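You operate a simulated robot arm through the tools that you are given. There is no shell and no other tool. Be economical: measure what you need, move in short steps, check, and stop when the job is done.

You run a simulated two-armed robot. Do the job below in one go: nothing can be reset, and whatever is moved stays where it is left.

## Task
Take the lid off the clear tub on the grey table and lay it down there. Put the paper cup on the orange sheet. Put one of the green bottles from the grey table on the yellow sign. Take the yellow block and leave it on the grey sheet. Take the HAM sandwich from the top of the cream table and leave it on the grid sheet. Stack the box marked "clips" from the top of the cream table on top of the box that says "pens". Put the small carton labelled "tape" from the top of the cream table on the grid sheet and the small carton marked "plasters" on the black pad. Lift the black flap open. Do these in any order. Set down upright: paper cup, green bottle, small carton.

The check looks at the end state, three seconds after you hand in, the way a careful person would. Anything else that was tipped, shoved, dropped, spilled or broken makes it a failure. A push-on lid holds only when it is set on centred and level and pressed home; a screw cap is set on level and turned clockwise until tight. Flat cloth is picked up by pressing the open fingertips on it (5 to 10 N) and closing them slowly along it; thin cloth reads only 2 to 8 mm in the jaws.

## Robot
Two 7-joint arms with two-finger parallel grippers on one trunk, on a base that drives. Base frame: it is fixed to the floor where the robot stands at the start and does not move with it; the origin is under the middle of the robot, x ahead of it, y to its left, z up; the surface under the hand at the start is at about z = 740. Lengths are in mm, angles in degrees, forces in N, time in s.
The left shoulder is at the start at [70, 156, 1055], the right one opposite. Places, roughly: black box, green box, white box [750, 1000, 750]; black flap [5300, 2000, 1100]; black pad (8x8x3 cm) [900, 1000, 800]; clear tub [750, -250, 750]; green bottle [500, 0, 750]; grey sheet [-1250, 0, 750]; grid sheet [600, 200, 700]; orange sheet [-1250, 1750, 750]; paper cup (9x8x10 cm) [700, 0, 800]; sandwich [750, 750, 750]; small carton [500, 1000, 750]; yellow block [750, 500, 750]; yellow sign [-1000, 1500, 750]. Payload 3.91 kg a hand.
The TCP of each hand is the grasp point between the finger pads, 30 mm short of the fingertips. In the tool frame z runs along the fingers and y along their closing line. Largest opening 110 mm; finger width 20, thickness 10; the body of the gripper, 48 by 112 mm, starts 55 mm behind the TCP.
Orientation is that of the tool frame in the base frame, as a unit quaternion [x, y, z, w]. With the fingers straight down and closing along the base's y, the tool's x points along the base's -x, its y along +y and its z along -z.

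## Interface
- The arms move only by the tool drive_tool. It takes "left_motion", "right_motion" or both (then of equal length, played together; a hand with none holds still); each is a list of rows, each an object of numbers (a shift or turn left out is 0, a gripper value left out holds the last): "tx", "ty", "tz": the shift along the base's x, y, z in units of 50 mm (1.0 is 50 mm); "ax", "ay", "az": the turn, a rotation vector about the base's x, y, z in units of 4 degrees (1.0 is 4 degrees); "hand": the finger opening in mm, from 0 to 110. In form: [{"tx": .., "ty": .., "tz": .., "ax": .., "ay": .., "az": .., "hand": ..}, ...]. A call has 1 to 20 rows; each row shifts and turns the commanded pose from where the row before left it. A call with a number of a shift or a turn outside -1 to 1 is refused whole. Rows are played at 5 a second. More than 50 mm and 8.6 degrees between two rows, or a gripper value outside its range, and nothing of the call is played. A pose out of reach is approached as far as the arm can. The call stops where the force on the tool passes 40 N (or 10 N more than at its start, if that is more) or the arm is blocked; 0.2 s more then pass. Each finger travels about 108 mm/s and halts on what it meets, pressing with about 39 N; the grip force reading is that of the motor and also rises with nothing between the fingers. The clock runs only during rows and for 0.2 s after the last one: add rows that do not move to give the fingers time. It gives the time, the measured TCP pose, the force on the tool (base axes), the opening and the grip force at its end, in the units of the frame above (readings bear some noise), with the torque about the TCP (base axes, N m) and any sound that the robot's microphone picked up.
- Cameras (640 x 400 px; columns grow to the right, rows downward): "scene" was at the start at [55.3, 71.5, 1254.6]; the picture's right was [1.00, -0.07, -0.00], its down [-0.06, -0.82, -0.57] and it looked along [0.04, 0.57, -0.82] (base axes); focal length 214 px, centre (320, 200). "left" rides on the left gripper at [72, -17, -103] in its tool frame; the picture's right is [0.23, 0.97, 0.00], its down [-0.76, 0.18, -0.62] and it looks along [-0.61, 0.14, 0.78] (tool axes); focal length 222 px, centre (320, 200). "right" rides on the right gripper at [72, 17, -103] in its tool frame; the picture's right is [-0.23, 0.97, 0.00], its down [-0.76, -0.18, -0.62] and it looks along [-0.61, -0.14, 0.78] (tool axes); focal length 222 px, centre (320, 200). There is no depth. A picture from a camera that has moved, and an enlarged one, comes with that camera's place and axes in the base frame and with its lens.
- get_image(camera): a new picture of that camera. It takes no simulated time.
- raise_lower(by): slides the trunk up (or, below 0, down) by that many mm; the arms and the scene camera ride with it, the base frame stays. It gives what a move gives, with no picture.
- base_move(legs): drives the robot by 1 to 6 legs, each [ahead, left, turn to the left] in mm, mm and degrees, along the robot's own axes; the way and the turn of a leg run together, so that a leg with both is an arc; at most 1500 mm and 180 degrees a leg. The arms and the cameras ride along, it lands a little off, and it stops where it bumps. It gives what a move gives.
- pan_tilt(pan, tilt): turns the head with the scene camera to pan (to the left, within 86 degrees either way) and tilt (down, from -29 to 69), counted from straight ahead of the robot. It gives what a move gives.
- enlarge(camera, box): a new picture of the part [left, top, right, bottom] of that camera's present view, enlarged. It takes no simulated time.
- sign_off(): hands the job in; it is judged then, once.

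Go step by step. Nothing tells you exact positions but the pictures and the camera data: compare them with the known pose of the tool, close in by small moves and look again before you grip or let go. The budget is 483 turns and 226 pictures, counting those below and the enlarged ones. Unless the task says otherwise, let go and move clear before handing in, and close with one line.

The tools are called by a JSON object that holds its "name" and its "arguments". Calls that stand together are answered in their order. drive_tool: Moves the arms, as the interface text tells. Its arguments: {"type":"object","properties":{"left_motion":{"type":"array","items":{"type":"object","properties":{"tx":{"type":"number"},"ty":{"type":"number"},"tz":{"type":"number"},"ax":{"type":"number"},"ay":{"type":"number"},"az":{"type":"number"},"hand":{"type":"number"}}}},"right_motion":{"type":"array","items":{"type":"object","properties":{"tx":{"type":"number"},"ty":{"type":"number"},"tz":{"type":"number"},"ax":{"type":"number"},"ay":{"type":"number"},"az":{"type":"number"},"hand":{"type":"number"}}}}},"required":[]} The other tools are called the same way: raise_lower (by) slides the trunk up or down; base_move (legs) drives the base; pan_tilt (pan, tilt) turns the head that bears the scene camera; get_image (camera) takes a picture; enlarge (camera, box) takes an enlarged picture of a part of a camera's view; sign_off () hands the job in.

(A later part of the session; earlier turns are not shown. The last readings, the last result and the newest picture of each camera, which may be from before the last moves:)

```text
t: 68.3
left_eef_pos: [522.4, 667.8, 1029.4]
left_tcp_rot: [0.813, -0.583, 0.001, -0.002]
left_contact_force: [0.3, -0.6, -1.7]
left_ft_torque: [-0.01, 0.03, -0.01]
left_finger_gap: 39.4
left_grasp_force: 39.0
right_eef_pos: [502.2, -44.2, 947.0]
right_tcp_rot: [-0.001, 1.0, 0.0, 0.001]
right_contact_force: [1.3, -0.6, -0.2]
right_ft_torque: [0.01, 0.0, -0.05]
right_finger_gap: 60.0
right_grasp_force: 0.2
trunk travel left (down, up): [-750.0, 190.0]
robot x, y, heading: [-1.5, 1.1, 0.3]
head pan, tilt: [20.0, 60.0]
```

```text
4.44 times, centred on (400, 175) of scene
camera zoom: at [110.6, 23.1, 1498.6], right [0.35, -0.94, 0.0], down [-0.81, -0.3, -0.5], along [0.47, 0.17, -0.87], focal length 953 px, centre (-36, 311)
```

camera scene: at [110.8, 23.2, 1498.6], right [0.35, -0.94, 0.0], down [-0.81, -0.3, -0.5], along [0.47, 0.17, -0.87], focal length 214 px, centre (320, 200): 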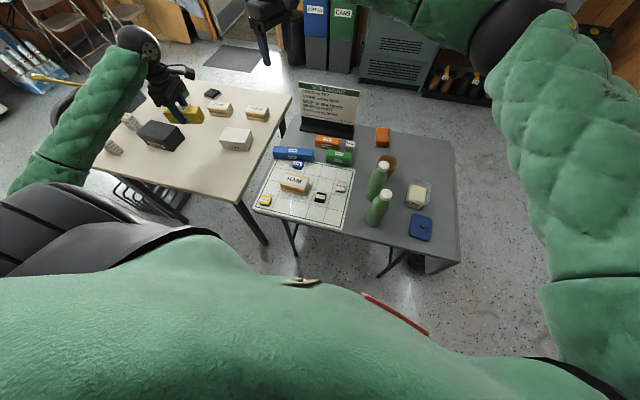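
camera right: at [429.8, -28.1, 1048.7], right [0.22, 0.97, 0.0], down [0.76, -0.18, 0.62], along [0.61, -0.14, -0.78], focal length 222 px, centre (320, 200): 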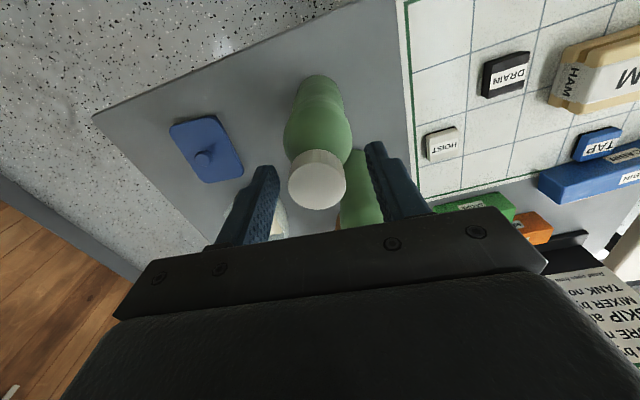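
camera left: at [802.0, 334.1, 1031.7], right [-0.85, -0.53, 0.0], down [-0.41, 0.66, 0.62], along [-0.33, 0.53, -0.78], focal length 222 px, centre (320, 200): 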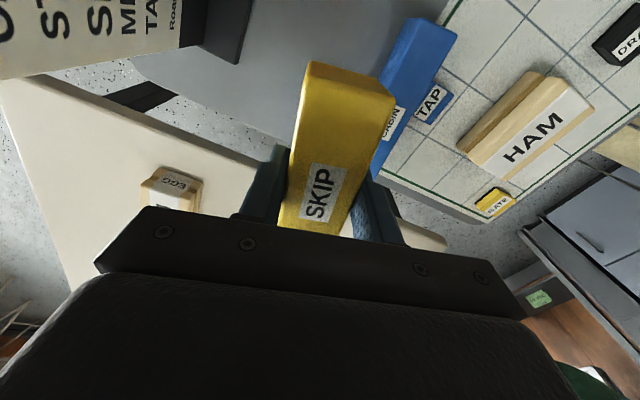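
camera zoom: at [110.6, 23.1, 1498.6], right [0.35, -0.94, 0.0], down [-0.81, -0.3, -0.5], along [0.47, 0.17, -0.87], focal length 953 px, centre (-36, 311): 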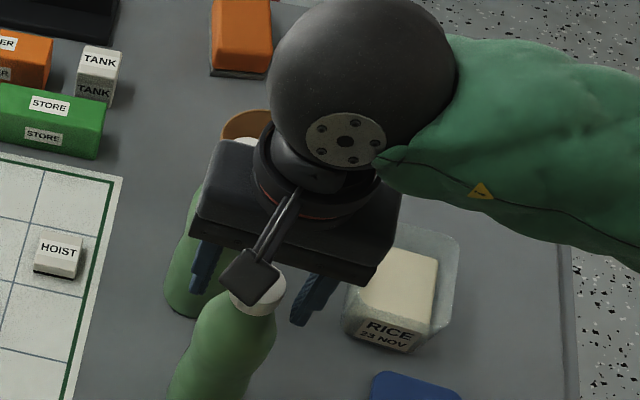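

{"name": "drive_tool", "arguments": {"right_motion": [{"tx": -0.07, "tz": -0.16}, {"hand": 40}, {"hand": 25}, {"hand": 20}, {"hand": 20}]}}

{"name": "drive_tool", "arguments": {"right_motion": [{"tz": 0.2}, {"tz": 0.4}, {}]}}

{"name": "get_image", "arguments": {"camera": "right"}}

```text
t: 69.5
left_eef_pos: [524.3, 667.5, 1030.0]
left_tcp_rot: [0.812, -0.583, 0.002, -0.002]
left_contact_force: [-0.2, 0.1, -0.9]
left_ft_torque: [0.02, -0.02, -0.01]
left_finger_gap: 39.8
left_grasp_force: 38.8
right_eef_pos: [498.1, -44.9, 940.0]
right_tcp_rot: [-0.002, 1.0, 0.0, 0.0]
right_contact_force: [0.0, 0.1, 0.8]
right_ft_torque: [0.05, 0.0, -0.01]
right_finger_gap: 37.1
right_grasp_force: 39.3
trunk travel left (down, up): [-750.0, 190.0]
robot x, y, heading: [-5.0, -0.5, 0.6]
head pan, tilt: [20.0, 60.0]
```

```text
t: 70.3
left_eef_pos: [524.2, 666.9, 1028.2]
left_tcp_rot: [0.813, -0.583, 0.001, -0.002]
left_contact_force: [0.0, -0.2, -1.4]
left_ft_torque: [-0.03, 0.02, 0.01]
left_finger_gap: 39.2
left_grasp_force: 39.0
right_eef_pos: [498.6, -44.8, 968.3]
right_tcp_rot: [-0.001, 1.0, 0.001, 0.0]
right_contact_force: [-0.2, 0.2, 0.8]
right_ft_torque: [0.01, 0.0, 0.01]
right_finger_gap: 37.1
right_grasp_force: 38.7
trunk travel left (down, up): [-750.0, 190.0]
robot x, y, heading: [-1.8, -0.4, 0.5]
head pan, tilt: [20.0, 60.0]
```

```text
162 pictures are left
camera right: at [426.1, -29.1, 1071.1], right [0.22, 0.97, 0.0], down [0.76, -0.18, 0.62], along [0.61, -0.14, -0.78], focal length 222 px, centre (320, 200)
```

right: 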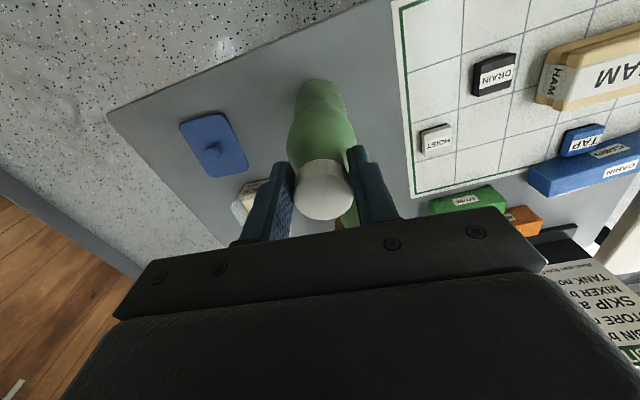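

Bottle lifted. Raise both hands and tuck them in, then drive back a bit and turn to see the area behind.

{"name": "drive_tool", "arguments": {"right_motion": [{"tz": 0.9}, {"tz": 0.9}, {"tz": 0.9}, {"tz": 0.9, "ty": -0.3}, {"ty": -0.5}, {"ty": -0.5}, {"ty": -0.5}, {"ty": -0.4}, {}], "left_motion": [{"tz": 0.8}, {"tz": 0.8}, {"tz": 0.6}, {"ty": -0.9}, {"ty": -0.9}, {"ty": -0.9}, {"ty": -0.9}, {"ty": -0.9}, {"ty": -0.9}]}}

{"name": "enlarge", "arguments": {"camera": "scene", "box": [240, 100, 480, 250]}}

{"name": "pan_tilt", "arguments": {"pan": 86, "tilt": 35}}

{"name": "get_image", "arguments": {"camera": "scene"}}

{"name": "pan_tilt", "arguments": {"pan": -86, "tilt": 35}}

{"name": "get_image", "arguments": {"camera": "scene"}}

```text
t: 72.3
left_eef_pos: [525.8, 395.7, 1137.3]
left_tcp_rot: [0.813, -0.582, 0.0, 0.0]
left_contact_force: [0.6, 0.0, -0.7]
left_ft_torque: [-0.01, 0.01, -0.01]
left_finger_gap: 39.4
left_grasp_force: 39.3
right_eef_pos: [501.7, -155.7, 1149.5]
right_tcp_rot: [-0.001, 1.0, 0.0, -0.001]
right_contact_force: [0.7, -0.2, -0.3]
right_ft_torque: [0.03, 0.01, 0.01]
right_finger_gap: 36.6
right_grasp_force: 38.7
trunk travel left (down, up): [-750.0, 190.0]
robot x, y, heading: [-2.1, 0.4, 0.5]
head pan, tilt: [20.0, 60.0]
```

```text
2.67 times, centred on (360, 175) of scene
camera zoom: at [112.2, 22.5, 1498.5], right [0.35, -0.94, 0.0], down [-0.81, -0.3, -0.5], along [0.47, 0.18, -0.87], focal length 572 px, centre (213, 267)
```

zoom: 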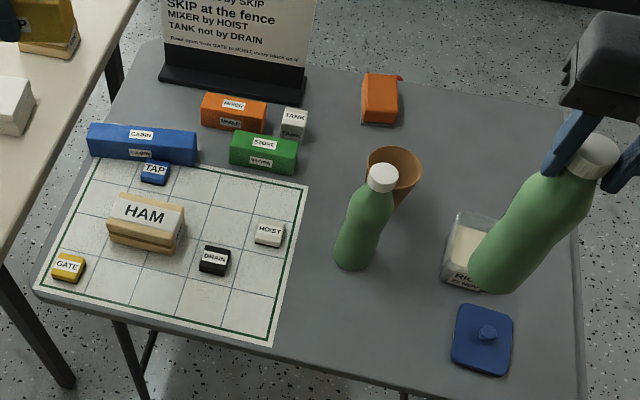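

```text
t: 73.7
left_eef_pos: [524.7, 396.6, 1137.9]
left_tcp_rot: [0.812, -0.583, 0.002, -0.001]
left_contact_force: [0.1, -0.1, -3.1]
left_ft_torque: [-0.01, 0.0, -0.02]
left_finger_gap: 39.5
left_grasp_force: 39.2
right_eef_pos: [499.3, -155.4, 1149.0]
right_tcp_rot: [-0.002, 1.0, 0.0, 0.0]
right_contact_force: [0.2, 0.3, -0.4]
right_ft_torque: [0.01, 0.0, -0.01]
right_finger_gap: 36.3
right_grasp_force: 39.1
trunk travel left (down, up): [-750.0, 190.0]
robot x, y, heading: [-5.7, 1.6, 0.7]
head pan, tilt: [85.9, 35.0]
```

```text
160 pictures are left
camera scene: at [54.0, 87.4, 1532.9], right [1.0, -0.06, 0.0], down [-0.04, -0.57, -0.82], along [0.05, 0.82, -0.57], focal length 214 px, centre (320, 200)
```

scene: 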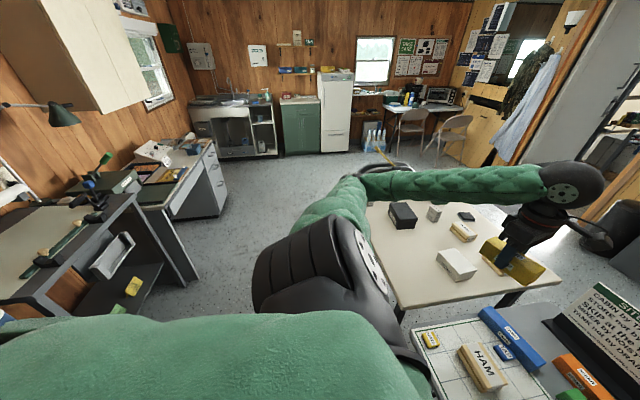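

```text
t: 76.3
left_eef_pos: [523.7, 396.3, 1138.1]
left_tcp_rot: [0.812, -0.583, 0.001, 0.0]
left_contact_force: [-0.1, 0.0, -1.5]
left_ft_torque: [-0.01, 0.01, -0.02]
left_finger_gap: 39.7
left_grasp_force: 39.2
right_eef_pos: [499.1, -155.2, 1150.9]
right_tcp_rot: [-0.003, 1.0, 0.001, 0.0]
right_contact_force: [0.4, 0.3, -0.7]
right_ft_torque: [0.01, -0.05, 0.02]
right_finger_gap: 36.1
right_grasp_force: 39.2
trunk travel left (down, up): [-750.0, 190.0]
robot x, y, heading: [0.9, -1.9, 0.4]
head pan, tilt: [-85.9, 35.0]
```

```text
159 pictures are left
camera scene: at [55.3, -88.3, 1532.9], right [-1.0, -0.08, 0.0], down [-0.05, 0.57, -0.82], along [0.06, -0.82, -0.57], focal length 214 px, centre (320, 200)
```

scene: 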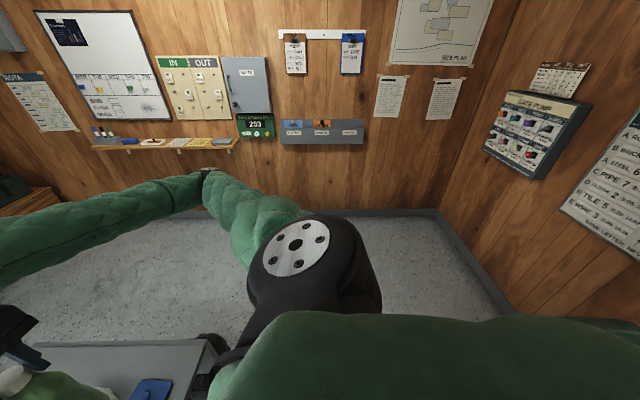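

The floor to my left and behind is free near me, with benches further. Back off a bit, then turn left 90° and look.

{"name": "base_move", "arguments": {"legs": [[-150, 0, 0], [0, 0, 90]]}}

{"name": "pan_tilt", "arguments": {"pan": 40, "tilt": 35}}

{"name": "get_image", "arguments": {"camera": "scene"}}

{"name": "pan_tilt", "arguments": {"pan": 86, "tilt": 40}}

{"name": "get_image", "arguments": {"camera": "scene"}}

{"name": "get_image", "arguments": {"camera": "right"}}

```text
t: 81.5
left_eef_pos: [-561.5, 516.7, 1138.1]
left_tcp_rot: [0.985, 0.171, 0.0, -0.002]
left_contact_force: [0.1, -0.6, -0.7]
left_ft_torque: [0.0, 0.0, 0.05]
left_finger_gap: 39.9
left_grasp_force: 38.7
right_eef_pos: [-9.0, 503.0, 1150.2]
right_tcp_rot: [0.714, -0.7, 0.0, 0.0]
right_contact_force: [-0.9, 0.0, 0.3]
right_ft_torque: [-0.01, -0.03, 0.01]
right_finger_gap: 35.2
right_grasp_force: 39.0
trunk travel left (down, up): [-750.0, 190.0]
robot x, y, heading: [-152.2, -1.5, 91.4]
head pan, tilt: [-85.9, 35.0]
```

```text
t: 83.6
left_eef_pos: [-560.0, 517.2, 1138.5]
left_tcp_rot: [0.985, 0.172, 0.0, -0.002]
left_contact_force: [-0.2, -0.4, -1.3]
left_ft_torque: [0.0, 0.0, 0.02]
left_finger_gap: 39.6
left_grasp_force: 39.4
right_eef_pos: [-8.9, 502.4, 1150.9]
right_tcp_rot: [0.715, -0.699, 0.0, 0.0]
right_contact_force: [-0.6, 0.2, -0.4]
right_ft_torque: [0.04, 0.0, -0.01]
right_finger_gap: 34.9
right_grasp_force: 38.6
trunk travel left (down, up): [-750.0, 190.0]
robot x, y, heading: [-157.8, -2.9, 91.5]
head pan, tilt: [40.0, 35.0]
```

```text
158 pictures are left
camera scene: at [-214.7, 114.4, 1532.9], right [0.75, 0.66, 0.0], down [0.38, -0.43, -0.82], along [-0.54, 0.61, -0.57], focal length 214 px, centre (320, 200)
```

scene: 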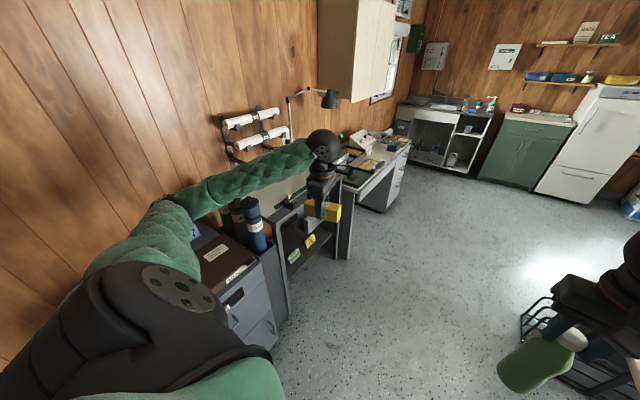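

```text
t: 84.8
left_eef_pos: [-560.3, 516.5, 1138.8]
left_tcp_rot: [0.985, 0.172, 0.0, -0.001]
left_contact_force: [-0.6, -0.8, -0.6]
left_ft_torque: [-0.01, 0.01, 0.0]
left_finger_gap: 39.6
left_grasp_force: 39.1
right_eef_pos: [-8.8, 502.8, 1150.6]
right_tcp_rot: [0.714, -0.7, 0.0, 0.001]
right_contact_force: [-0.3, 0.7, -0.1]
right_ft_torque: [0.02, 0.01, 0.02]
right_finger_gap: 35.0
right_grasp_force: 38.8
trunk travel left (down, up): [-750.0, 190.0]
robot x, y, heading: [-151.5, -1.6, 91.6]
head pan, tilt: [85.9, 40.0]
```

```text
157 pictures are left
camera scene: at [-241.3, 52.2, 1525.4], right [0.05, 1.0, 0.0], down [0.64, -0.03, -0.77], along [-0.77, 0.03, -0.64], focal length 214 px, centre (320, 200)
```

scene: 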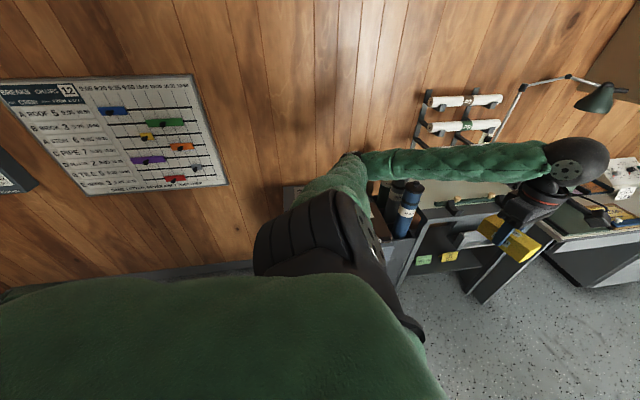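

```text
156 pictures are left
camera right: at [-24.4, 429.1, 1252.7], right [-0.98, 0.21, 0.0], down [0.16, 0.77, 0.62], along [0.13, 0.61, -0.78], focal length 222 px, centre (320, 200)
```

right: 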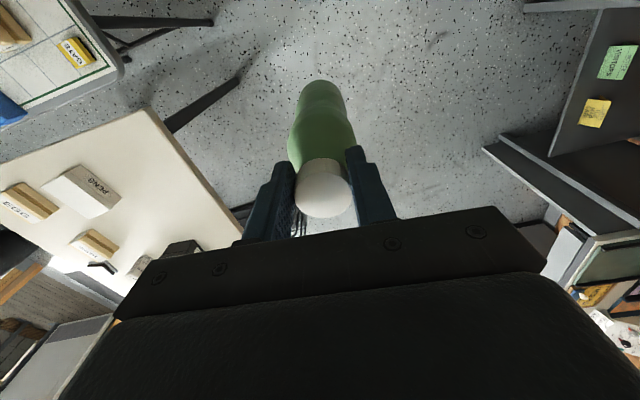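

The sheet/sign desks lie along the -x wall. Tuck the left hand in and drive ahead 1000 mm along +y, then look.

{"name": "drive_tool", "arguments": {"left_motion": [{"tx": 0.9}, {"tx": 0.9}, {"tx": 0.9}, {"tx": 0.9}, {}]}}

{"name": "base_move", "arguments": {"legs": [[1000, 0, 0]]}}

{"name": "pan_tilt", "arguments": {"pan": 60, "tilt": 40}}

{"name": "get_image", "arguments": {"camera": "scene"}}

```text
t: 86.0
left_eef_pos: [-438.4, 551.7, 1111.1]
left_tcp_rot: [0.986, 0.167, 0.002, -0.003]
left_contact_force: [1.1, -0.5, -1.0]
left_ft_torque: [0.02, -0.02, -0.01]
left_finger_gap: 39.6
left_grasp_force: 39.0
left hand out of reach, approached as far as the arm can: row 3, 4
right_eef_pos: [-8.8, 500.9, 1150.5]
right_tcp_rot: [0.715, -0.7, 0.001, 0.0]
right_contact_force: [-0.2, 0.6, -0.5]
right_ft_torque: [0.0, -0.05, 0.01]
right_finger_gap: 35.0
right_grasp_force: 38.9
trunk travel left (down, up): [-750.0, 190.0]
robot x, y, heading: [-157.1, -0.5, 91.7]
head pan, tilt: [85.9, 40.0]
```

```text
t: 91.2
left_eef_pos: [-454.5, 1580.3, 1110.2]
left_tcp_rot: [0.987, 0.161, 0.001, -0.002]
left_contact_force: [-0.9, 0.4, -1.1]
left_ft_torque: [0.0, -0.04, -0.01]
left_finger_gap: 39.6
left_grasp_force: 39.4
right_eef_pos: [-24.9, 1524.5, 1149.8]
right_tcp_rot: [0.711, -0.703, 0.0, 0.001]
right_contact_force: [0.0, -0.3, -0.3]
right_ft_torque: [0.0, -0.02, -0.02]
right_finger_gap: 34.7
right_grasp_force: 38.9
trunk travel left (down, up): [-750.0, 190.0]
robot x, y, heading: [-173.2, 1018.6, 90.8]
head pan, tilt: [85.9, 40.0]
```

```text
t: 92.1
left_eef_pos: [-454.2, 1578.7, 1111.5]
left_tcp_rot: [0.987, 0.16, 0.001, -0.002]
left_contact_force: [0.6, -0.1, -1.7]
left_ft_torque: [0.0, 0.04, -0.04]
left_finger_gap: 39.4
left_grasp_force: 38.9
right_eef_pos: [-24.3, 1524.6, 1151.2]
right_tcp_rot: [0.711, -0.703, 0.0, 0.0]
right_contact_force: [0.0, -0.2, 0.0]
right_ft_torque: [-0.02, 0.0, -0.01]
right_finger_gap: 34.2
right_grasp_force: 38.9
trunk travel left (down, up): [-750.0, 190.0]
robot x, y, heading: [-173.4, 1017.3, 91.1]
head pan, tilt: [60.0, 40.0]
```

```text
155 pictures are left
camera scene: at [-251.3, 1112.8, 1525.4], right [0.49, 0.87, 0.0], down [0.56, -0.31, -0.77], along [-0.67, 0.37, -0.64], focal length 214 px, centre (320, 200)
```

scene: 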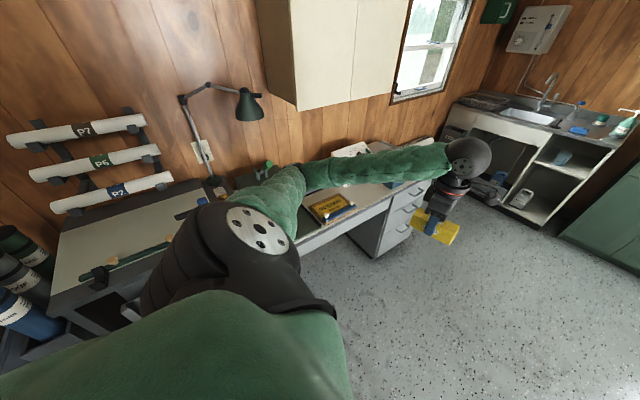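

The yellow sign is on the desk at ~(-969,1571). Drive ahead 330 more, turn left 90° to face the desk and look.

{"name": "base_move", "arguments": {"legs": [[330, 0, 0], [0, 0, 89]]}}

{"name": "pan_tilt", "arguments": {"pan": 0, "tilt": 50}}

{"name": "get_image", "arguments": {"camera": "scene"}}

{"name": "get_image", "arguments": {"camera": "right"}}

```text
t: 98.2
left_eef_pos: [-735.2, 1070.1, 1110.3]
left_tcp_rot: [0.58, 0.815, 0.0, -0.004]
left_contact_force: [-0.3, 0.8, -1.1]
left_ft_torque: [0.0, 0.01, -0.01]
left_finger_gap: 39.7
left_grasp_force: 38.6
right_eef_pos: [-684.8, 1500.2, 1150.1]
right_tcp_rot: [1.0, 0.01, 0.0, 0.0]
right_contact_force: [-0.1, -0.2, -0.1]
right_ft_torque: [0.0, -0.01, -0.01]
right_finger_gap: 33.8
right_grasp_force: 39.2
trunk travel left (down, up): [-750.0, 190.0]
robot x, y, heading: [-181.9, 1354.2, -178.3]
head pan, tilt: [60.0, 40.0]
```

```text
t: 99.5
left_eef_pos: [-735.3, 1071.0, 1111.2]
left_tcp_rot: [0.58, 0.815, 0.0, -0.002]
left_contact_force: [0.2, 0.6, -2.2]
left_ft_torque: [0.02, 0.0, -0.01]
left_finger_gap: 39.5
left_grasp_force: 39.0
right_eef_pos: [-686.2, 1501.2, 1150.9]
right_tcp_rot: [1.0, 0.009, 0.001, 0.0]
right_contact_force: [1.0, -0.2, -0.6]
right_ft_torque: [0.02, 0.02, 0.03]
right_finger_gap: 33.5
right_grasp_force: 39.0
trunk travel left (down, up): [-750.0, 190.0]
robot x, y, heading: [-181.9, 1356.2, -178.7]
head pan, tilt: [0.0, 50.0]
```

```text
154 pictures are left
camera scene: at [-309.8, 1350.6, 1511.2], right [-0.03, 1.0, 0.0], down [0.77, 0.02, -0.64], along [-0.64, -0.02, -0.77], focal length 214 px, centre (320, 200)
```

scene: 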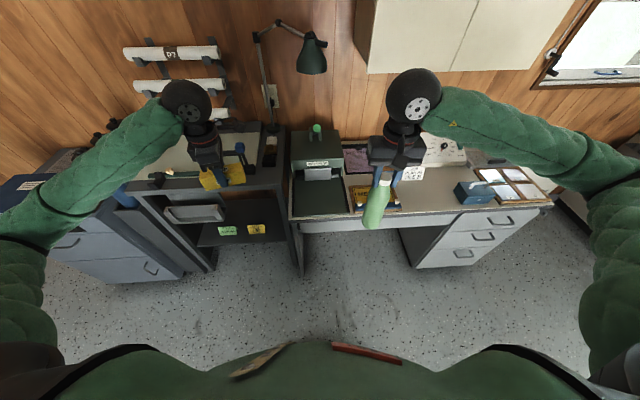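

```text
153 pictures are left
camera right: at [-613.0, 1484.3, 1252.6], right [-0.21, -0.98, 0.0], down [-0.77, 0.16, 0.62], along [-0.61, 0.13, -0.78], focal length 222 px, centre (320, 200)
```

right: 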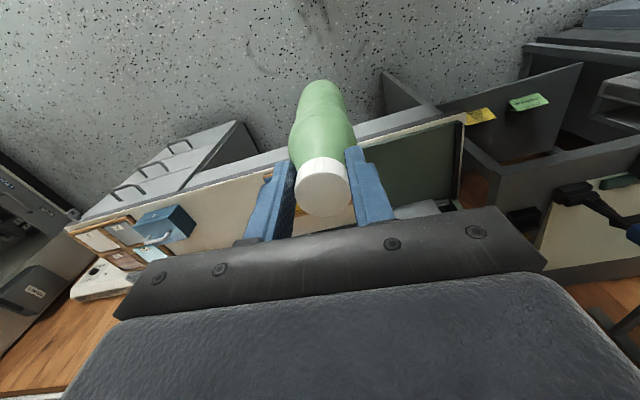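

{"name": "enlarge", "arguments": {"camera": "scene", "box": [270, 100, 570, 240]}}

```text
2.13 times, centred on (420, 170) of scene
camera zoom: at [-309.8, 1350.6, 1511.2], right [-0.03, 1.0, 0.0], down [0.77, 0.02, -0.64], along [-0.64, -0.02, -0.77], focal length 458 px, centre (107, 264)
```

zoom: 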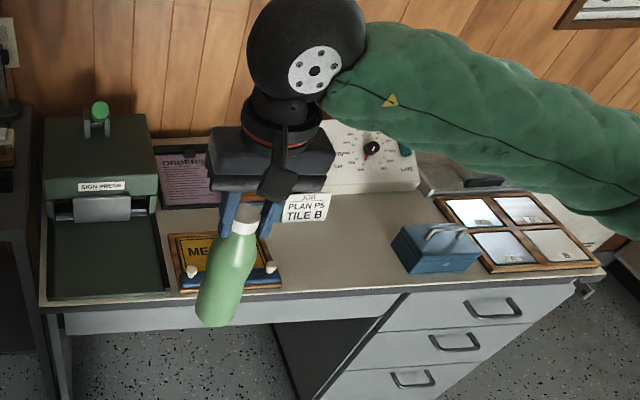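

The sign is partly hidden behind the bottle; shift the right hand aside and look again.

{"name": "drive_tool", "arguments": {"right_motion": [{"ty": 0.9}, {"ty": 0.9}, {"ty": 0.9}, {}]}}

{"name": "enlarge", "arguments": {"camera": "scene", "box": [280, 120, 440, 230]}}

```text
t: 100.5
left_eef_pos: [-736.6, 1070.0, 1110.0]
left_tcp_rot: [0.581, 0.814, 0.0, -0.004]
left_contact_force: [-0.6, 0.3, -1.1]
left_ft_torque: [0.01, 0.02, 0.0]
left_finger_gap: 39.7
left_grasp_force: 38.5
right_eef_pos: [-684.7, 1636.6, 1149.6]
right_tcp_rot: [1.0, 0.009, 0.001, 0.001]
right_contact_force: [-0.9, 1.1, -0.9]
right_ft_torque: [0.0, -0.04, 0.0]
right_finger_gap: 33.5
right_grasp_force: 38.7
trunk travel left (down, up): [-750.0, 190.0]
robot x, y, heading: [-185.9, 1353.2, -178.6]
head pan, tilt: [0.0, 50.0]
```

```text
3.64 times, centred on (360, 175) of scene
camera zoom: at [-310.8, 1349.8, 1511.1], right [-0.02, 1.0, 0.0], down [0.77, 0.02, -0.64], along [-0.64, -0.02, -0.77], focal length 780 px, centre (174, 291)
```

zoom: 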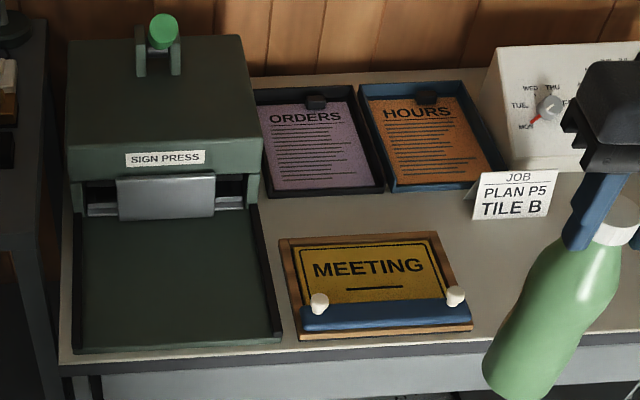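

Yellow MEETING sign's free area centres on about (-985,1590); the orange HOURS sheet lies behind it. Bring the bottle over the sign.

{"name": "drive_tool", "arguments": {"right_motion": [{"tx": -0.9, "ty": -0.15}, {"tx": -0.9, "ty": -0.15}, {"tx": -0.9, "ty": -0.15}, {"tx": -0.9, "ty": -0.15}, {"tx": -0.9, "ty": -0.15}, {"tx": -0.9, "ty": -0.15}, {"tx": -0.6}, {"tz": -0.8}, {"tz": -0.8}, {"tz": -0.6}, {}]}}

{"name": "enlarge", "arguments": {"camera": "scene", "box": [280, 120, 440, 230]}}

{"name": "get_image", "arguments": {"camera": "right"}}

```text
t: 102.9
left_eef_pos: [-736.4, 1071.1, 1110.7]
left_tcp_rot: [0.58, 0.815, -0.001, -0.002]
left_contact_force: [-0.1, -0.6, -1.7]
left_ft_torque: [0.0, 0.0, 0.01]
left_finger_gap: 39.4
left_grasp_force: 39.2
right_eef_pos: [-985.5, 1592.0, 1039.8]
right_tcp_rot: [1.0, 0.01, 0.0, 0.001]
right_contact_force: [-0.8, -1.0, -1.4]
right_ft_torque: [0.0, 0.01, 0.01]
right_finger_gap: 33.4
right_grasp_force: 38.6
trunk travel left (down, up): [-750.0, 190.0]
robot x, y, heading: [-183.3, 1355.9, -178.2]
head pan, tilt: [0.0, 50.0]
```

```text
3.64 times, centred on (360, 175) of scene
camera zoom: at [-309.8, 1350.5, 1511.2], right [-0.02, 1.0, 0.0], down [0.77, 0.02, -0.64], along [-0.64, -0.02, -0.77], focal length 780 px, centre (174, 291)
```

zoom: 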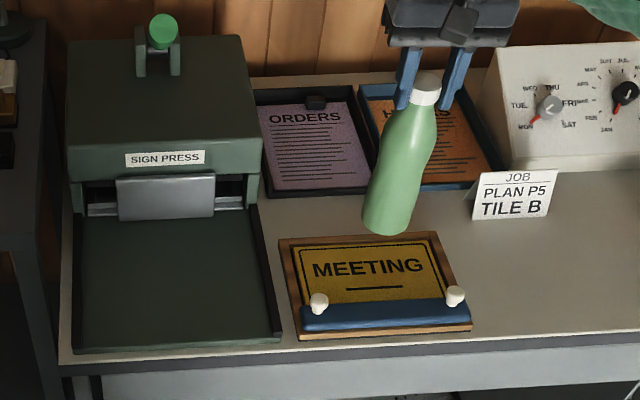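

```text
149 pictures are left
camera right: at [-912.3, 1574.7, 1142.3], right [-0.21, -0.98, 0.0], down [-0.76, 0.16, 0.62], along [-0.61, 0.13, -0.78], focal length 222 px, centre (320, 200)
```

right: 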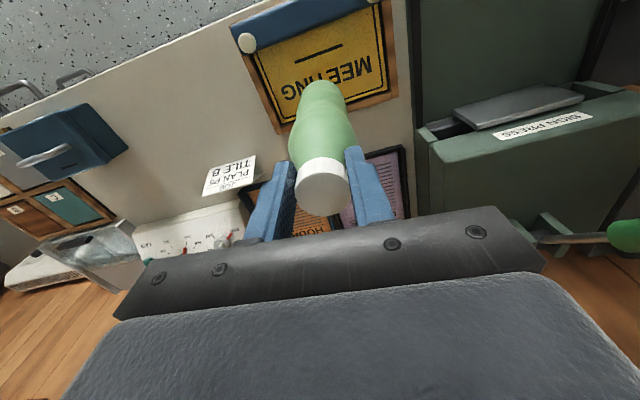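

{"name": "drive_tool", "arguments": {"right_motion": [{"tz": -0.8}, {"tz": -0.6}, {"tz": -0.1}, {"tz": -0.08}, {"tz": -0.06}, {}]}}

{"name": "enlarge", "arguments": {"camera": "scene", "box": [280, 120, 440, 230]}}

```text
t: 104.0
left_eef_pos: [-735.0, 1071.0, 1110.6]
left_tcp_rot: [0.58, 0.815, -0.001, -0.004]
left_contact_force: [0.0, 0.0, -1.7]
left_ft_torque: [-0.02, 0.0, 0.02]
left_finger_gap: 39.6
left_grasp_force: 38.4
right_eef_pos: [-987.9, 1589.0, 968.1]
right_tcp_rot: [1.0, 0.01, -0.005, 0.001]
right_contact_force: [6.1, -0.8, 22.8]
right_ft_torque: [0.05, -1.14, -0.01]
right_finger_gap: 33.5
right_grasp_force: 38.6
trunk travel left (down, up): [-750.0, 190.0]
robot x, y, heading: [-184.5, 1354.9, -178.3]
head pan, tilt: [0.0, 50.0]
stopped in row 5 (right hand): the force on the tool passed its limit at 45 N (the readings are from after the stop); the commanded pose is now the measured one
```

```text
3.64 times, centred on (360, 175) of scene
camera zoom: at [-308.6, 1350.4, 1511.3], right [-0.02, 1.0, 0.0], down [0.77, 0.02, -0.64], along [-0.64, -0.02, -0.77], focal length 780 px, centre (174, 291)
```

zoom: 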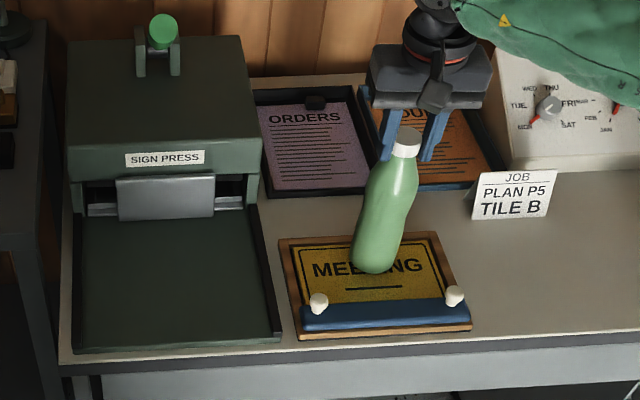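

{"name": "drive_tool", "arguments": {"right_motion": [{"tz": 0.12}, {}, {"tz": -0.04}, {"tz": -0.03}, {}]}}

```text
t: 105.2
left_eef_pos: [-735.2, 1069.9, 1110.5]
left_tcp_rot: [0.58, 0.814, -0.001, -0.003]
left_contact_force: [0.0, -0.3, -1.4]
left_ft_torque: [0.01, 0.02, 0.01]
left_finger_gap: 39.5
left_grasp_force: 38.9
right_eef_pos: [-987.6, 1589.8, 968.0]
right_tcp_rot: [1.0, 0.009, -0.004, 0.001]
right_contact_force: [0.1, 0.6, 8.1]
right_ft_torque: [0.08, 0.16, 0.0]
right_finger_gap: 33.1
right_grasp_force: 39.4
trunk travel left (down, up): [-750.0, 190.0]
robot x, y, heading: [-183.7, 1353.9, -178.7]
head pan, tilt: [0.0, 50.0]
```

Light contact without side load; release and rise straight up.

{"name": "drive_tool", "arguments": {"right_motion": [{"hand": 50}, {"hand": 70}, {}, {"tz": 0.6}, {"tz": 0.9}, {"tz": 0.9}, {}]}}

{"name": "enlarge", "arguments": {"camera": "scene", "box": [280, 120, 440, 230]}}

{"name": "get_image", "arguments": {"camera": "right"}}

```text
t: 106.8
left_eef_pos: [-736.6, 1071.5, 1109.8]
left_tcp_rot: [0.58, 0.815, 0.0, -0.002]
left_contact_force: [0.5, -0.4, -1.2]
left_ft_torque: [0.03, -0.04, -0.01]
left_finger_gap: 39.5
left_grasp_force: 39.3
right_eef_pos: [-987.5, 1590.6, 1088.9]
right_tcp_rot: [1.0, 0.009, -0.002, 0.001]
right_contact_force: [-0.4, 0.0, -0.4]
right_ft_torque: [0.0, -0.03, -0.02]
right_finger_gap: 69.9
right_grasp_force: 0.0
trunk travel left (down, up): [-750.0, 190.0]
robot x, y, heading: [-179.1, 1355.5, -178.4]
head pan, tilt: [0.0, 50.0]
```

```text
3.64 times, centred on (360, 175) of scene
camera zoom: at [-310.3, 1351.0, 1511.1], right [-0.02, 1.0, 0.0], down [0.77, 0.02, -0.64], along [-0.64, -0.02, -0.77], focal length 780 px, centre (174, 291)
```

zoom: 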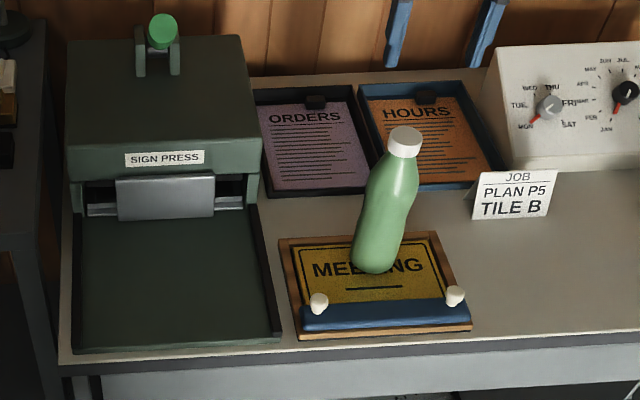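

```text
146 pictures are left
camera right: at [-914.3, 1573.3, 1190.6], right [-0.21, -0.98, 0.0], down [-0.76, 0.16, 0.63], along [-0.61, 0.13, -0.78], focal length 222 px, centre (320, 200)
```

right: 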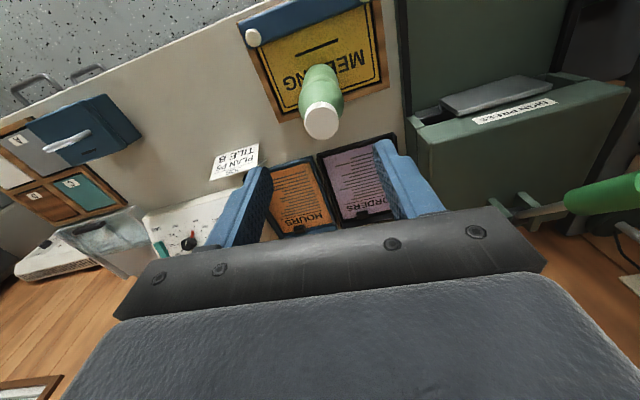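

Bottle stands upright on the sign. Retract the right hand, back off, and drive left toward y≈0 for the grey sheet.

{"name": "drive_tool", "arguments": {"right_motion": [{"tx": 0.9, "tz": 0.3}, {"tx": 0.9, "tz": 0.3}, {"tx": 0.9}, {"tx": 0.9}, {"tx": 0.9}, {"tx": 0.9, "ty": -0.4}, {"ty": -0.8}, {"ty": -0.8, "hand": 110}]}}

{"name": "base_move", "arguments": {"legs": [[-150, 0, 0], [0, 800, 0]]}}

{"name": "pan_tilt", "arguments": {"pan": 30, "tilt": 40}}

{"name": "get_image", "arguments": {"camera": "scene"}}

```text
t: 108.6
left_eef_pos: [-736.3, 1071.0, 1109.8]
left_tcp_rot: [0.58, 0.814, 0.0, -0.003]
left_contact_force: [-0.6, 0.0, -0.2]
left_ft_torque: [0.02, -0.03, 0.05]
left_finger_gap: 39.8
left_grasp_force: 39.0
right_eef_pos: [-715.1, 1487.9, 1119.4]
right_tcp_rot: [1.0, 0.009, -0.003, 0.001]
right_contact_force: [0.1, 0.0, -0.3]
right_ft_torque: [0.0, -0.01, -0.03]
right_finger_gap: 109.9
right_grasp_force: 0.1
trunk travel left (down, up): [-750.0, 190.0]
robot x, y, heading: [-180.6, 1354.7, -178.9]
head pan, tilt: [0.0, 50.0]
```

```text
t: 113.8
left_eef_pos: [-552.4, 264.7, 1109.8]
left_tcp_rot: [0.573, 0.82, 0.0, -0.003]
left_contact_force: [-0.3, 0.0, -2.0]
left_ft_torque: [-0.02, 0.02, -0.01]
left_finger_gap: 39.6
left_grasp_force: 38.3
right_eef_pos: [-540.4, 681.8, 1117.9]
right_tcp_rot: [1.0, 0.019, -0.003, 0.001]
right_contact_force: [-0.3, -0.5, -0.5]
right_ft_torque: [-0.04, 0.03, -0.01]
right_finger_gap: 109.9
right_grasp_force: 0.0
trunk travel left (down, up): [-750.0, 190.0]
robot x, y, heading: [-3.6, 555.5, -177.2]
head pan, tilt: [0.0, 50.0]
```

```text
t: 114.8
left_eef_pos: [-551.5, 263.6, 1111.1]
left_tcp_rot: [0.572, 0.82, -0.001, -0.002]
left_contact_force: [0.2, -0.3, -0.8]
left_ft_torque: [-0.01, 0.0, 0.0]
left_finger_gap: 39.7
left_grasp_force: 39.1
right_eef_pos: [-540.4, 682.4, 1119.5]
right_tcp_rot: [1.0, 0.019, -0.003, 0.001]
right_contact_force: [1.3, 0.1, 0.6]
right_ft_torque: [0.01, 0.03, 0.02]
right_finger_gap: 110.2
right_grasp_force: 0.1
trunk travel left (down, up): [-750.0, 190.0]
robot x, y, heading: [-2.6, 556.6, -177.4]
head pan, tilt: [30.0, 40.0]
```

```text
145 pictures are left
camera scene: at [-126.6, 510.1, 1525.3], right [-0.54, 0.84, 0.0], down [0.54, 0.35, -0.77], along [-0.65, -0.41, -0.64], focal length 214 px, centre (320, 200)
```

scene: 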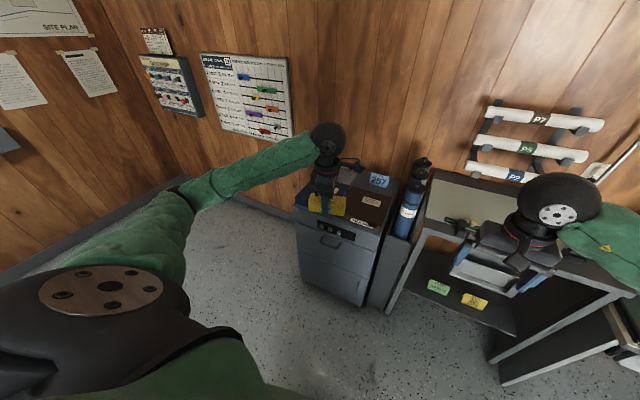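

{"name": "enlarge", "arguments": {"camera": "scene", "box": [280, 130, 440, 250]}}

{"name": "get_image", "arguments": {"camera": "left"}}

```text
3.33 times, centred on (360, 190) of scene
camera zoom: at [-126.6, 510.1, 1525.3], right [-0.54, 0.84, 0.0], down [0.54, 0.35, -0.77], along [-0.65, -0.41, -0.64], focal length 715 px, centre (187, 233)
```

zoom: 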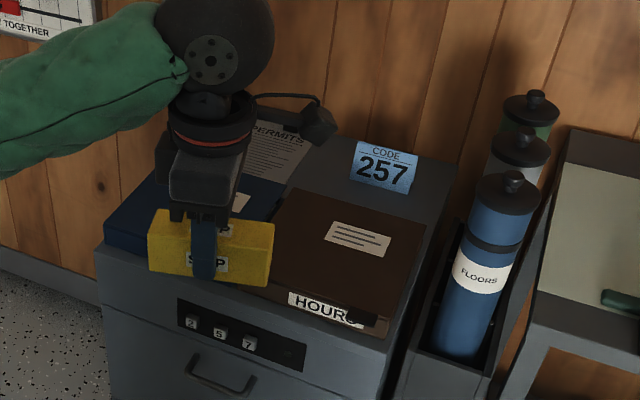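

```text
143 pictures are left
camera left: at [-591.7, 326.1, 1214.6], right [0.84, 0.55, 0.0], down [0.43, -0.65, 0.62], along [0.34, -0.52, -0.79], focal length 222 px, centre (320, 200)
```

left: 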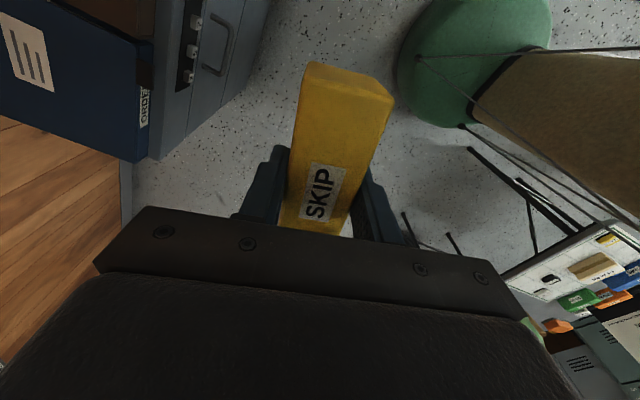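

The grey sheet is "PERMITS", behind the hand on the lock cabinet. Drive 300 left and 350 ahead, then look past the hand.

{"name": "base_move", "arguments": {"legs": [[0, 300, 0], [330, 0, 0]]}}

{"name": "pan_tilt", "arguments": {"pan": 20, "tilt": 50}}

{"name": "get_image", "arguments": {"camera": "scene"}}

{"name": "get_image", "arguments": {"camera": "left"}}

```text
t: 118.6
left_eef_pos: [-870.1, -48.9, 1108.9]
left_tcp_rot: [0.573, 0.819, 0.0, -0.003]
left_contact_force: [0.4, -0.1, -2.4]
left_ft_torque: [0.02, 0.02, 0.0]
left_finger_gap: 39.7
left_grasp_force: 38.9
right_eef_pos: [-857.4, 369.3, 1118.1]
right_tcp_rot: [1.0, 0.018, -0.003, 0.0]
right_contact_force: [-0.1, -0.4, -0.5]
right_ft_torque: [-0.01, -0.02, 0.0]
right_finger_gap: 109.9
right_grasp_force: 0.1
trunk travel left (down, up): [-750.0, 190.0]
robot x, y, heading: [-321.2, 240.3, -177.8]
head pan, tilt: [30.0, 40.0]
```

```text
t: 119.3
left_eef_pos: [-870.1, -49.5, 1109.8]
left_tcp_rot: [0.572, 0.82, -0.001, -0.004]
left_contact_force: [-0.7, -0.5, -1.3]
left_ft_torque: [0.01, 0.0, 0.04]
left_finger_gap: 39.6
left_grasp_force: 39.4
right_eef_pos: [-857.0, 370.3, 1118.2]
right_tcp_rot: [1.0, 0.018, -0.003, 0.001]
right_contact_force: [0.5, -0.1, 0.3]
right_ft_torque: [0.02, 0.01, 0.0]
right_finger_gap: 109.9
right_grasp_force: 0.1
trunk travel left (down, up): [-750.0, 190.0]
robot x, y, heading: [-321.2, 247.5, -177.6]
head pan, tilt: [20.0, 50.0]
```

```text
142 pictures are left
camera scene: at [-443.5, 211.6, 1511.2], right [-0.38, 0.92, 0.0], down [0.71, 0.29, -0.64], along [-0.59, -0.25, -0.77], focal length 214 px, centre (320, 200)
```

scene: 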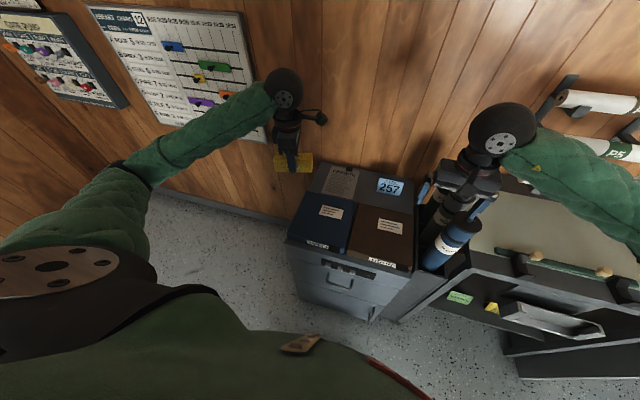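

```text
141 pictures are left
camera left: at [-909.8, 12.6, 1214.5], right [0.84, 0.55, 0.0], down [0.43, -0.66, 0.62], along [0.34, -0.52, -0.79], focal length 222 px, centre (320, 200)
```

left: 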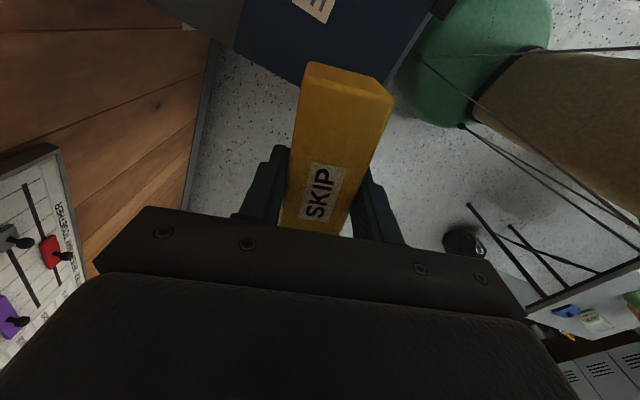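

{"name": "enlarge", "arguments": {"camera": "scene", "box": [270, 150, 430, 270]}}

```text
3.33 times, centred on (350, 210) of scene
camera zoom: at [-443.5, 211.6, 1511.2], right [-0.38, 0.92, 0.0], down [0.71, 0.29, -0.64], along [-0.59, -0.25, -0.77], focal length 715 px, centre (220, 167)
```

zoom: 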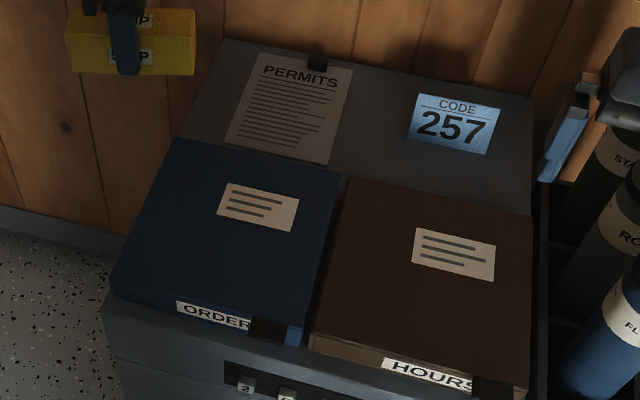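

PERMITS sheet spans about x -1295…-1094, y -55…100; centre (-1190,26). Carry SKIP over it.

{"name": "drive_tool", "arguments": {"left_motion": [{"tx": -0.9, "ty": 0.2}, {"tx": -0.9, "ty": 0.2}, {"tx": -0.9, "ty": 0.2}, {"tx": -0.9, "ty": 0.2}, {"tx": -0.9, "ty": 0.2}, {"tx": -0.9, "ty": 0.2}, {"tx": -0.9, "ty": 0.3}, {"tz": -1}, {"tz": -1}, {"tz": -1}, {"tz": -0.8}, {}]}}

{"name": "get_image", "arguments": {"camera": "scene"}}

{"name": "get_image", "arguments": {"camera": "left"}}

```text
t: 121.9
left_eef_pos: [-1185.9, 25.8, 918.4]
left_tcp_rot: [0.573, 0.82, -0.001, -0.003]
left_contact_force: [0.0, 0.0, -1.2]
left_ft_torque: [0.06, -0.02, 0.0]
left_finger_gap: 39.7
left_grasp_force: 38.7
right_eef_pos: [-857.1, 369.4, 1118.1]
right_tcp_rot: [1.0, 0.019, -0.003, 0.001]
right_contact_force: [0.1, 1.1, -0.7]
right_ft_torque: [0.01, 0.0, -0.01]
right_finger_gap: 110.0
right_grasp_force: 0.0
trunk travel left (down, up): [-750.0, 190.0]
robot x, y, heading: [-320.2, 246.3, -177.4]
head pan, tilt: [20.0, 50.0]
```

```text
139 pictures are left
camera scene: at [-443.5, 211.9, 1511.2], right [-0.38, 0.92, 0.0], down [0.71, 0.29, -0.64], along [-0.59, -0.25, -0.77], focal length 214 px, centre (320, 200)
```

scene: 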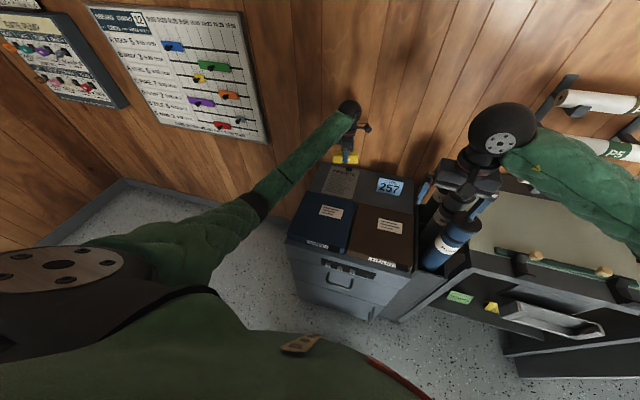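

```text
138 pictures are left
camera left: at [-1226.4, 87.6, 1023.7], right [0.84, 0.55, 0.0], down [0.43, -0.66, 0.62], along [0.34, -0.52, -0.79], focal length 222 px, centre (320, 200)
```

left: 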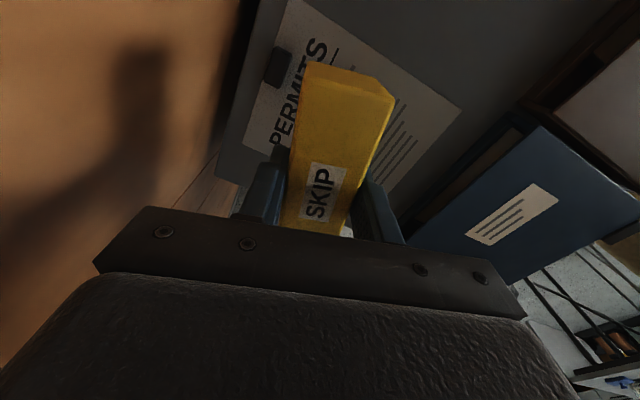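

Triangulation shows the cabinet top at z≈790, so the sheet centre is (-1152,32). Shift and lower with care.

{"name": "drive_tool", "arguments": {"left_motion": [{"tx": 0.65, "ty": 0.12}, {"tz": -0.9}, {"tz": -0.5}, {}]}}

{"name": "get_image", "arguments": {"camera": "left"}}

{"name": "enlarge", "arguments": {"camera": "scene", "box": [270, 150, 430, 270]}}

```text
t: 122.9
left_eef_pos: [-1153.2, 31.5, 849.6]
left_tcp_rot: [0.573, 0.82, -0.001, -0.003]
left_contact_force: [-0.4, -0.2, -0.8]
left_ft_torque: [-0.01, -0.03, -0.02]
left_finger_gap: 39.8
left_grasp_force: 39.0
right_eef_pos: [-857.5, 368.9, 1119.6]
right_tcp_rot: [1.0, 0.019, -0.002, 0.001]
right_contact_force: [-0.2, 0.0, -0.3]
right_ft_torque: [-0.01, 0.01, 0.0]
right_finger_gap: 109.9
right_grasp_force: 0.0
trunk travel left (down, up): [-750.0, 190.0]
robot x, y, heading: [-322.7, 242.0, -177.7]
head pan, tilt: [20.0, 50.0]
```

```text
137 pictures are left
camera left: at [-1191.3, 93.8, 954.4], right [0.84, 0.55, 0.0], down [0.43, -0.66, 0.62], along [0.34, -0.52, -0.78], focal length 222 px, centre (320, 200)
```

left: 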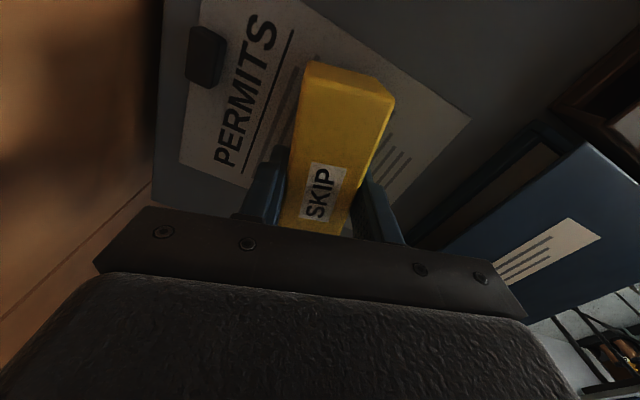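

```text
3.33 times, centred on (350, 210) of scene
camera zoom: at [-443.5, 211.7, 1511.2], right [-0.38, 0.92, 0.0], down [0.71, 0.29, -0.64], along [-0.59, -0.25, -0.77], focal length 715 px, centre (220, 167)
```

zoom: 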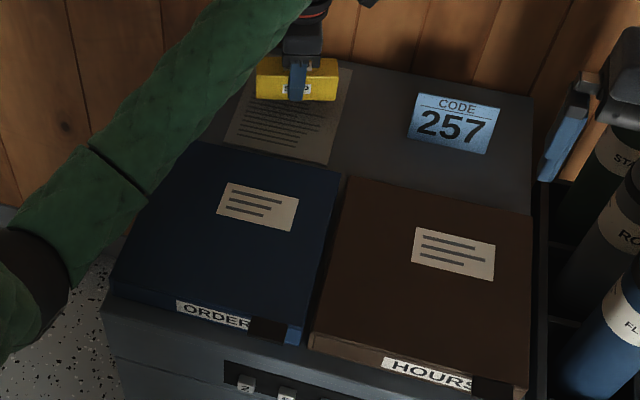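

{"name": "drive_tool", "arguments": {"left_motion": [{"tz": -0.25}, {"tz": -0.1}, {"tz": -0.08}, {"tz": -0.06}, {"tz": -0.06}, {}]}}

```text
t: 124.3
left_eef_pos: [-1152.4, 32.1, 823.2]
left_tcp_rot: [0.573, 0.82, 0.0, -0.002]
left_contact_force: [0.3, -0.1, -1.2]
left_ft_torque: [-0.01, 0.02, 0.01]
left_finger_gap: 39.6
left_grasp_force: 38.5
right_eef_pos: [-856.7, 370.2, 1118.5]
right_tcp_rot: [1.0, 0.018, -0.003, 0.001]
right_contact_force: [0.0, -0.9, -0.3]
right_ft_torque: [-0.03, -0.01, 0.03]
right_finger_gap: 110.1
right_grasp_force: 0.0
trunk travel left (down, up): [-750.0, 190.0]
robot x, y, heading: [-323.6, 243.6, -177.6]
head pan, tilt: [20.0, 50.0]
```

{"name": "drive_tool", "arguments": {"left_motion": [{"tz": -0.06}, {"tz": -0.06}, {"tz": -0.06}, {"tz": -0.06}, {"tz": -0.06}, {"tz": -0.06}, {}]}}

{"name": "get_image", "arguments": {"camera": "left"}}

```text
t: 125.9
left_eef_pos: [-1151.1, 29.2, 815.2]
left_tcp_rot: [0.573, 0.82, -0.004, -0.007]
left_contact_force: [-2.2, -2.8, 36.3]
left_ft_torque: [0.15, -0.51, -0.04]
left_finger_gap: 39.7
left_grasp_force: 38.8
right_eef_pos: [-852.3, 370.1, 1121.5]
right_tcp_rot: [1.0, 0.018, -0.005, 0.002]
right_contact_force: [0.1, 0.0, -0.8]
right_ft_torque: [-0.04, -0.03, -0.01]
right_finger_gap: 109.9
right_grasp_force: 0.0
trunk travel left (down, up): [-750.0, 190.0]
robot x, y, heading: [-321.5, 250.0, -177.5]
head pan, tilt: [20.0, 50.0]
```

```text
135 pictures are left
camera left: at [-1189.6, 93.0, 919.5], right [0.84, 0.55, -0.01], down [0.44, -0.65, 0.62], along [0.33, -0.52, -0.79], focal length 222 px, centre (320, 200)
```

left: 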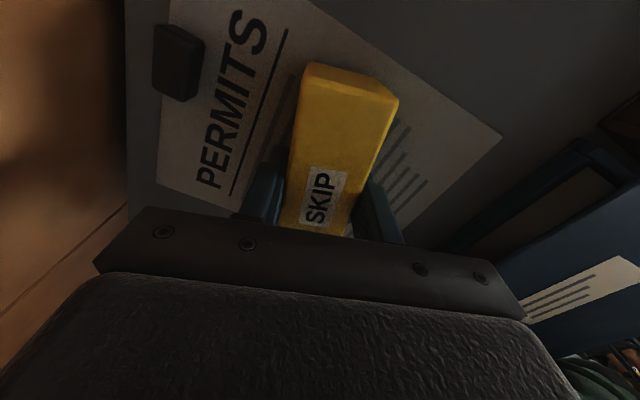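

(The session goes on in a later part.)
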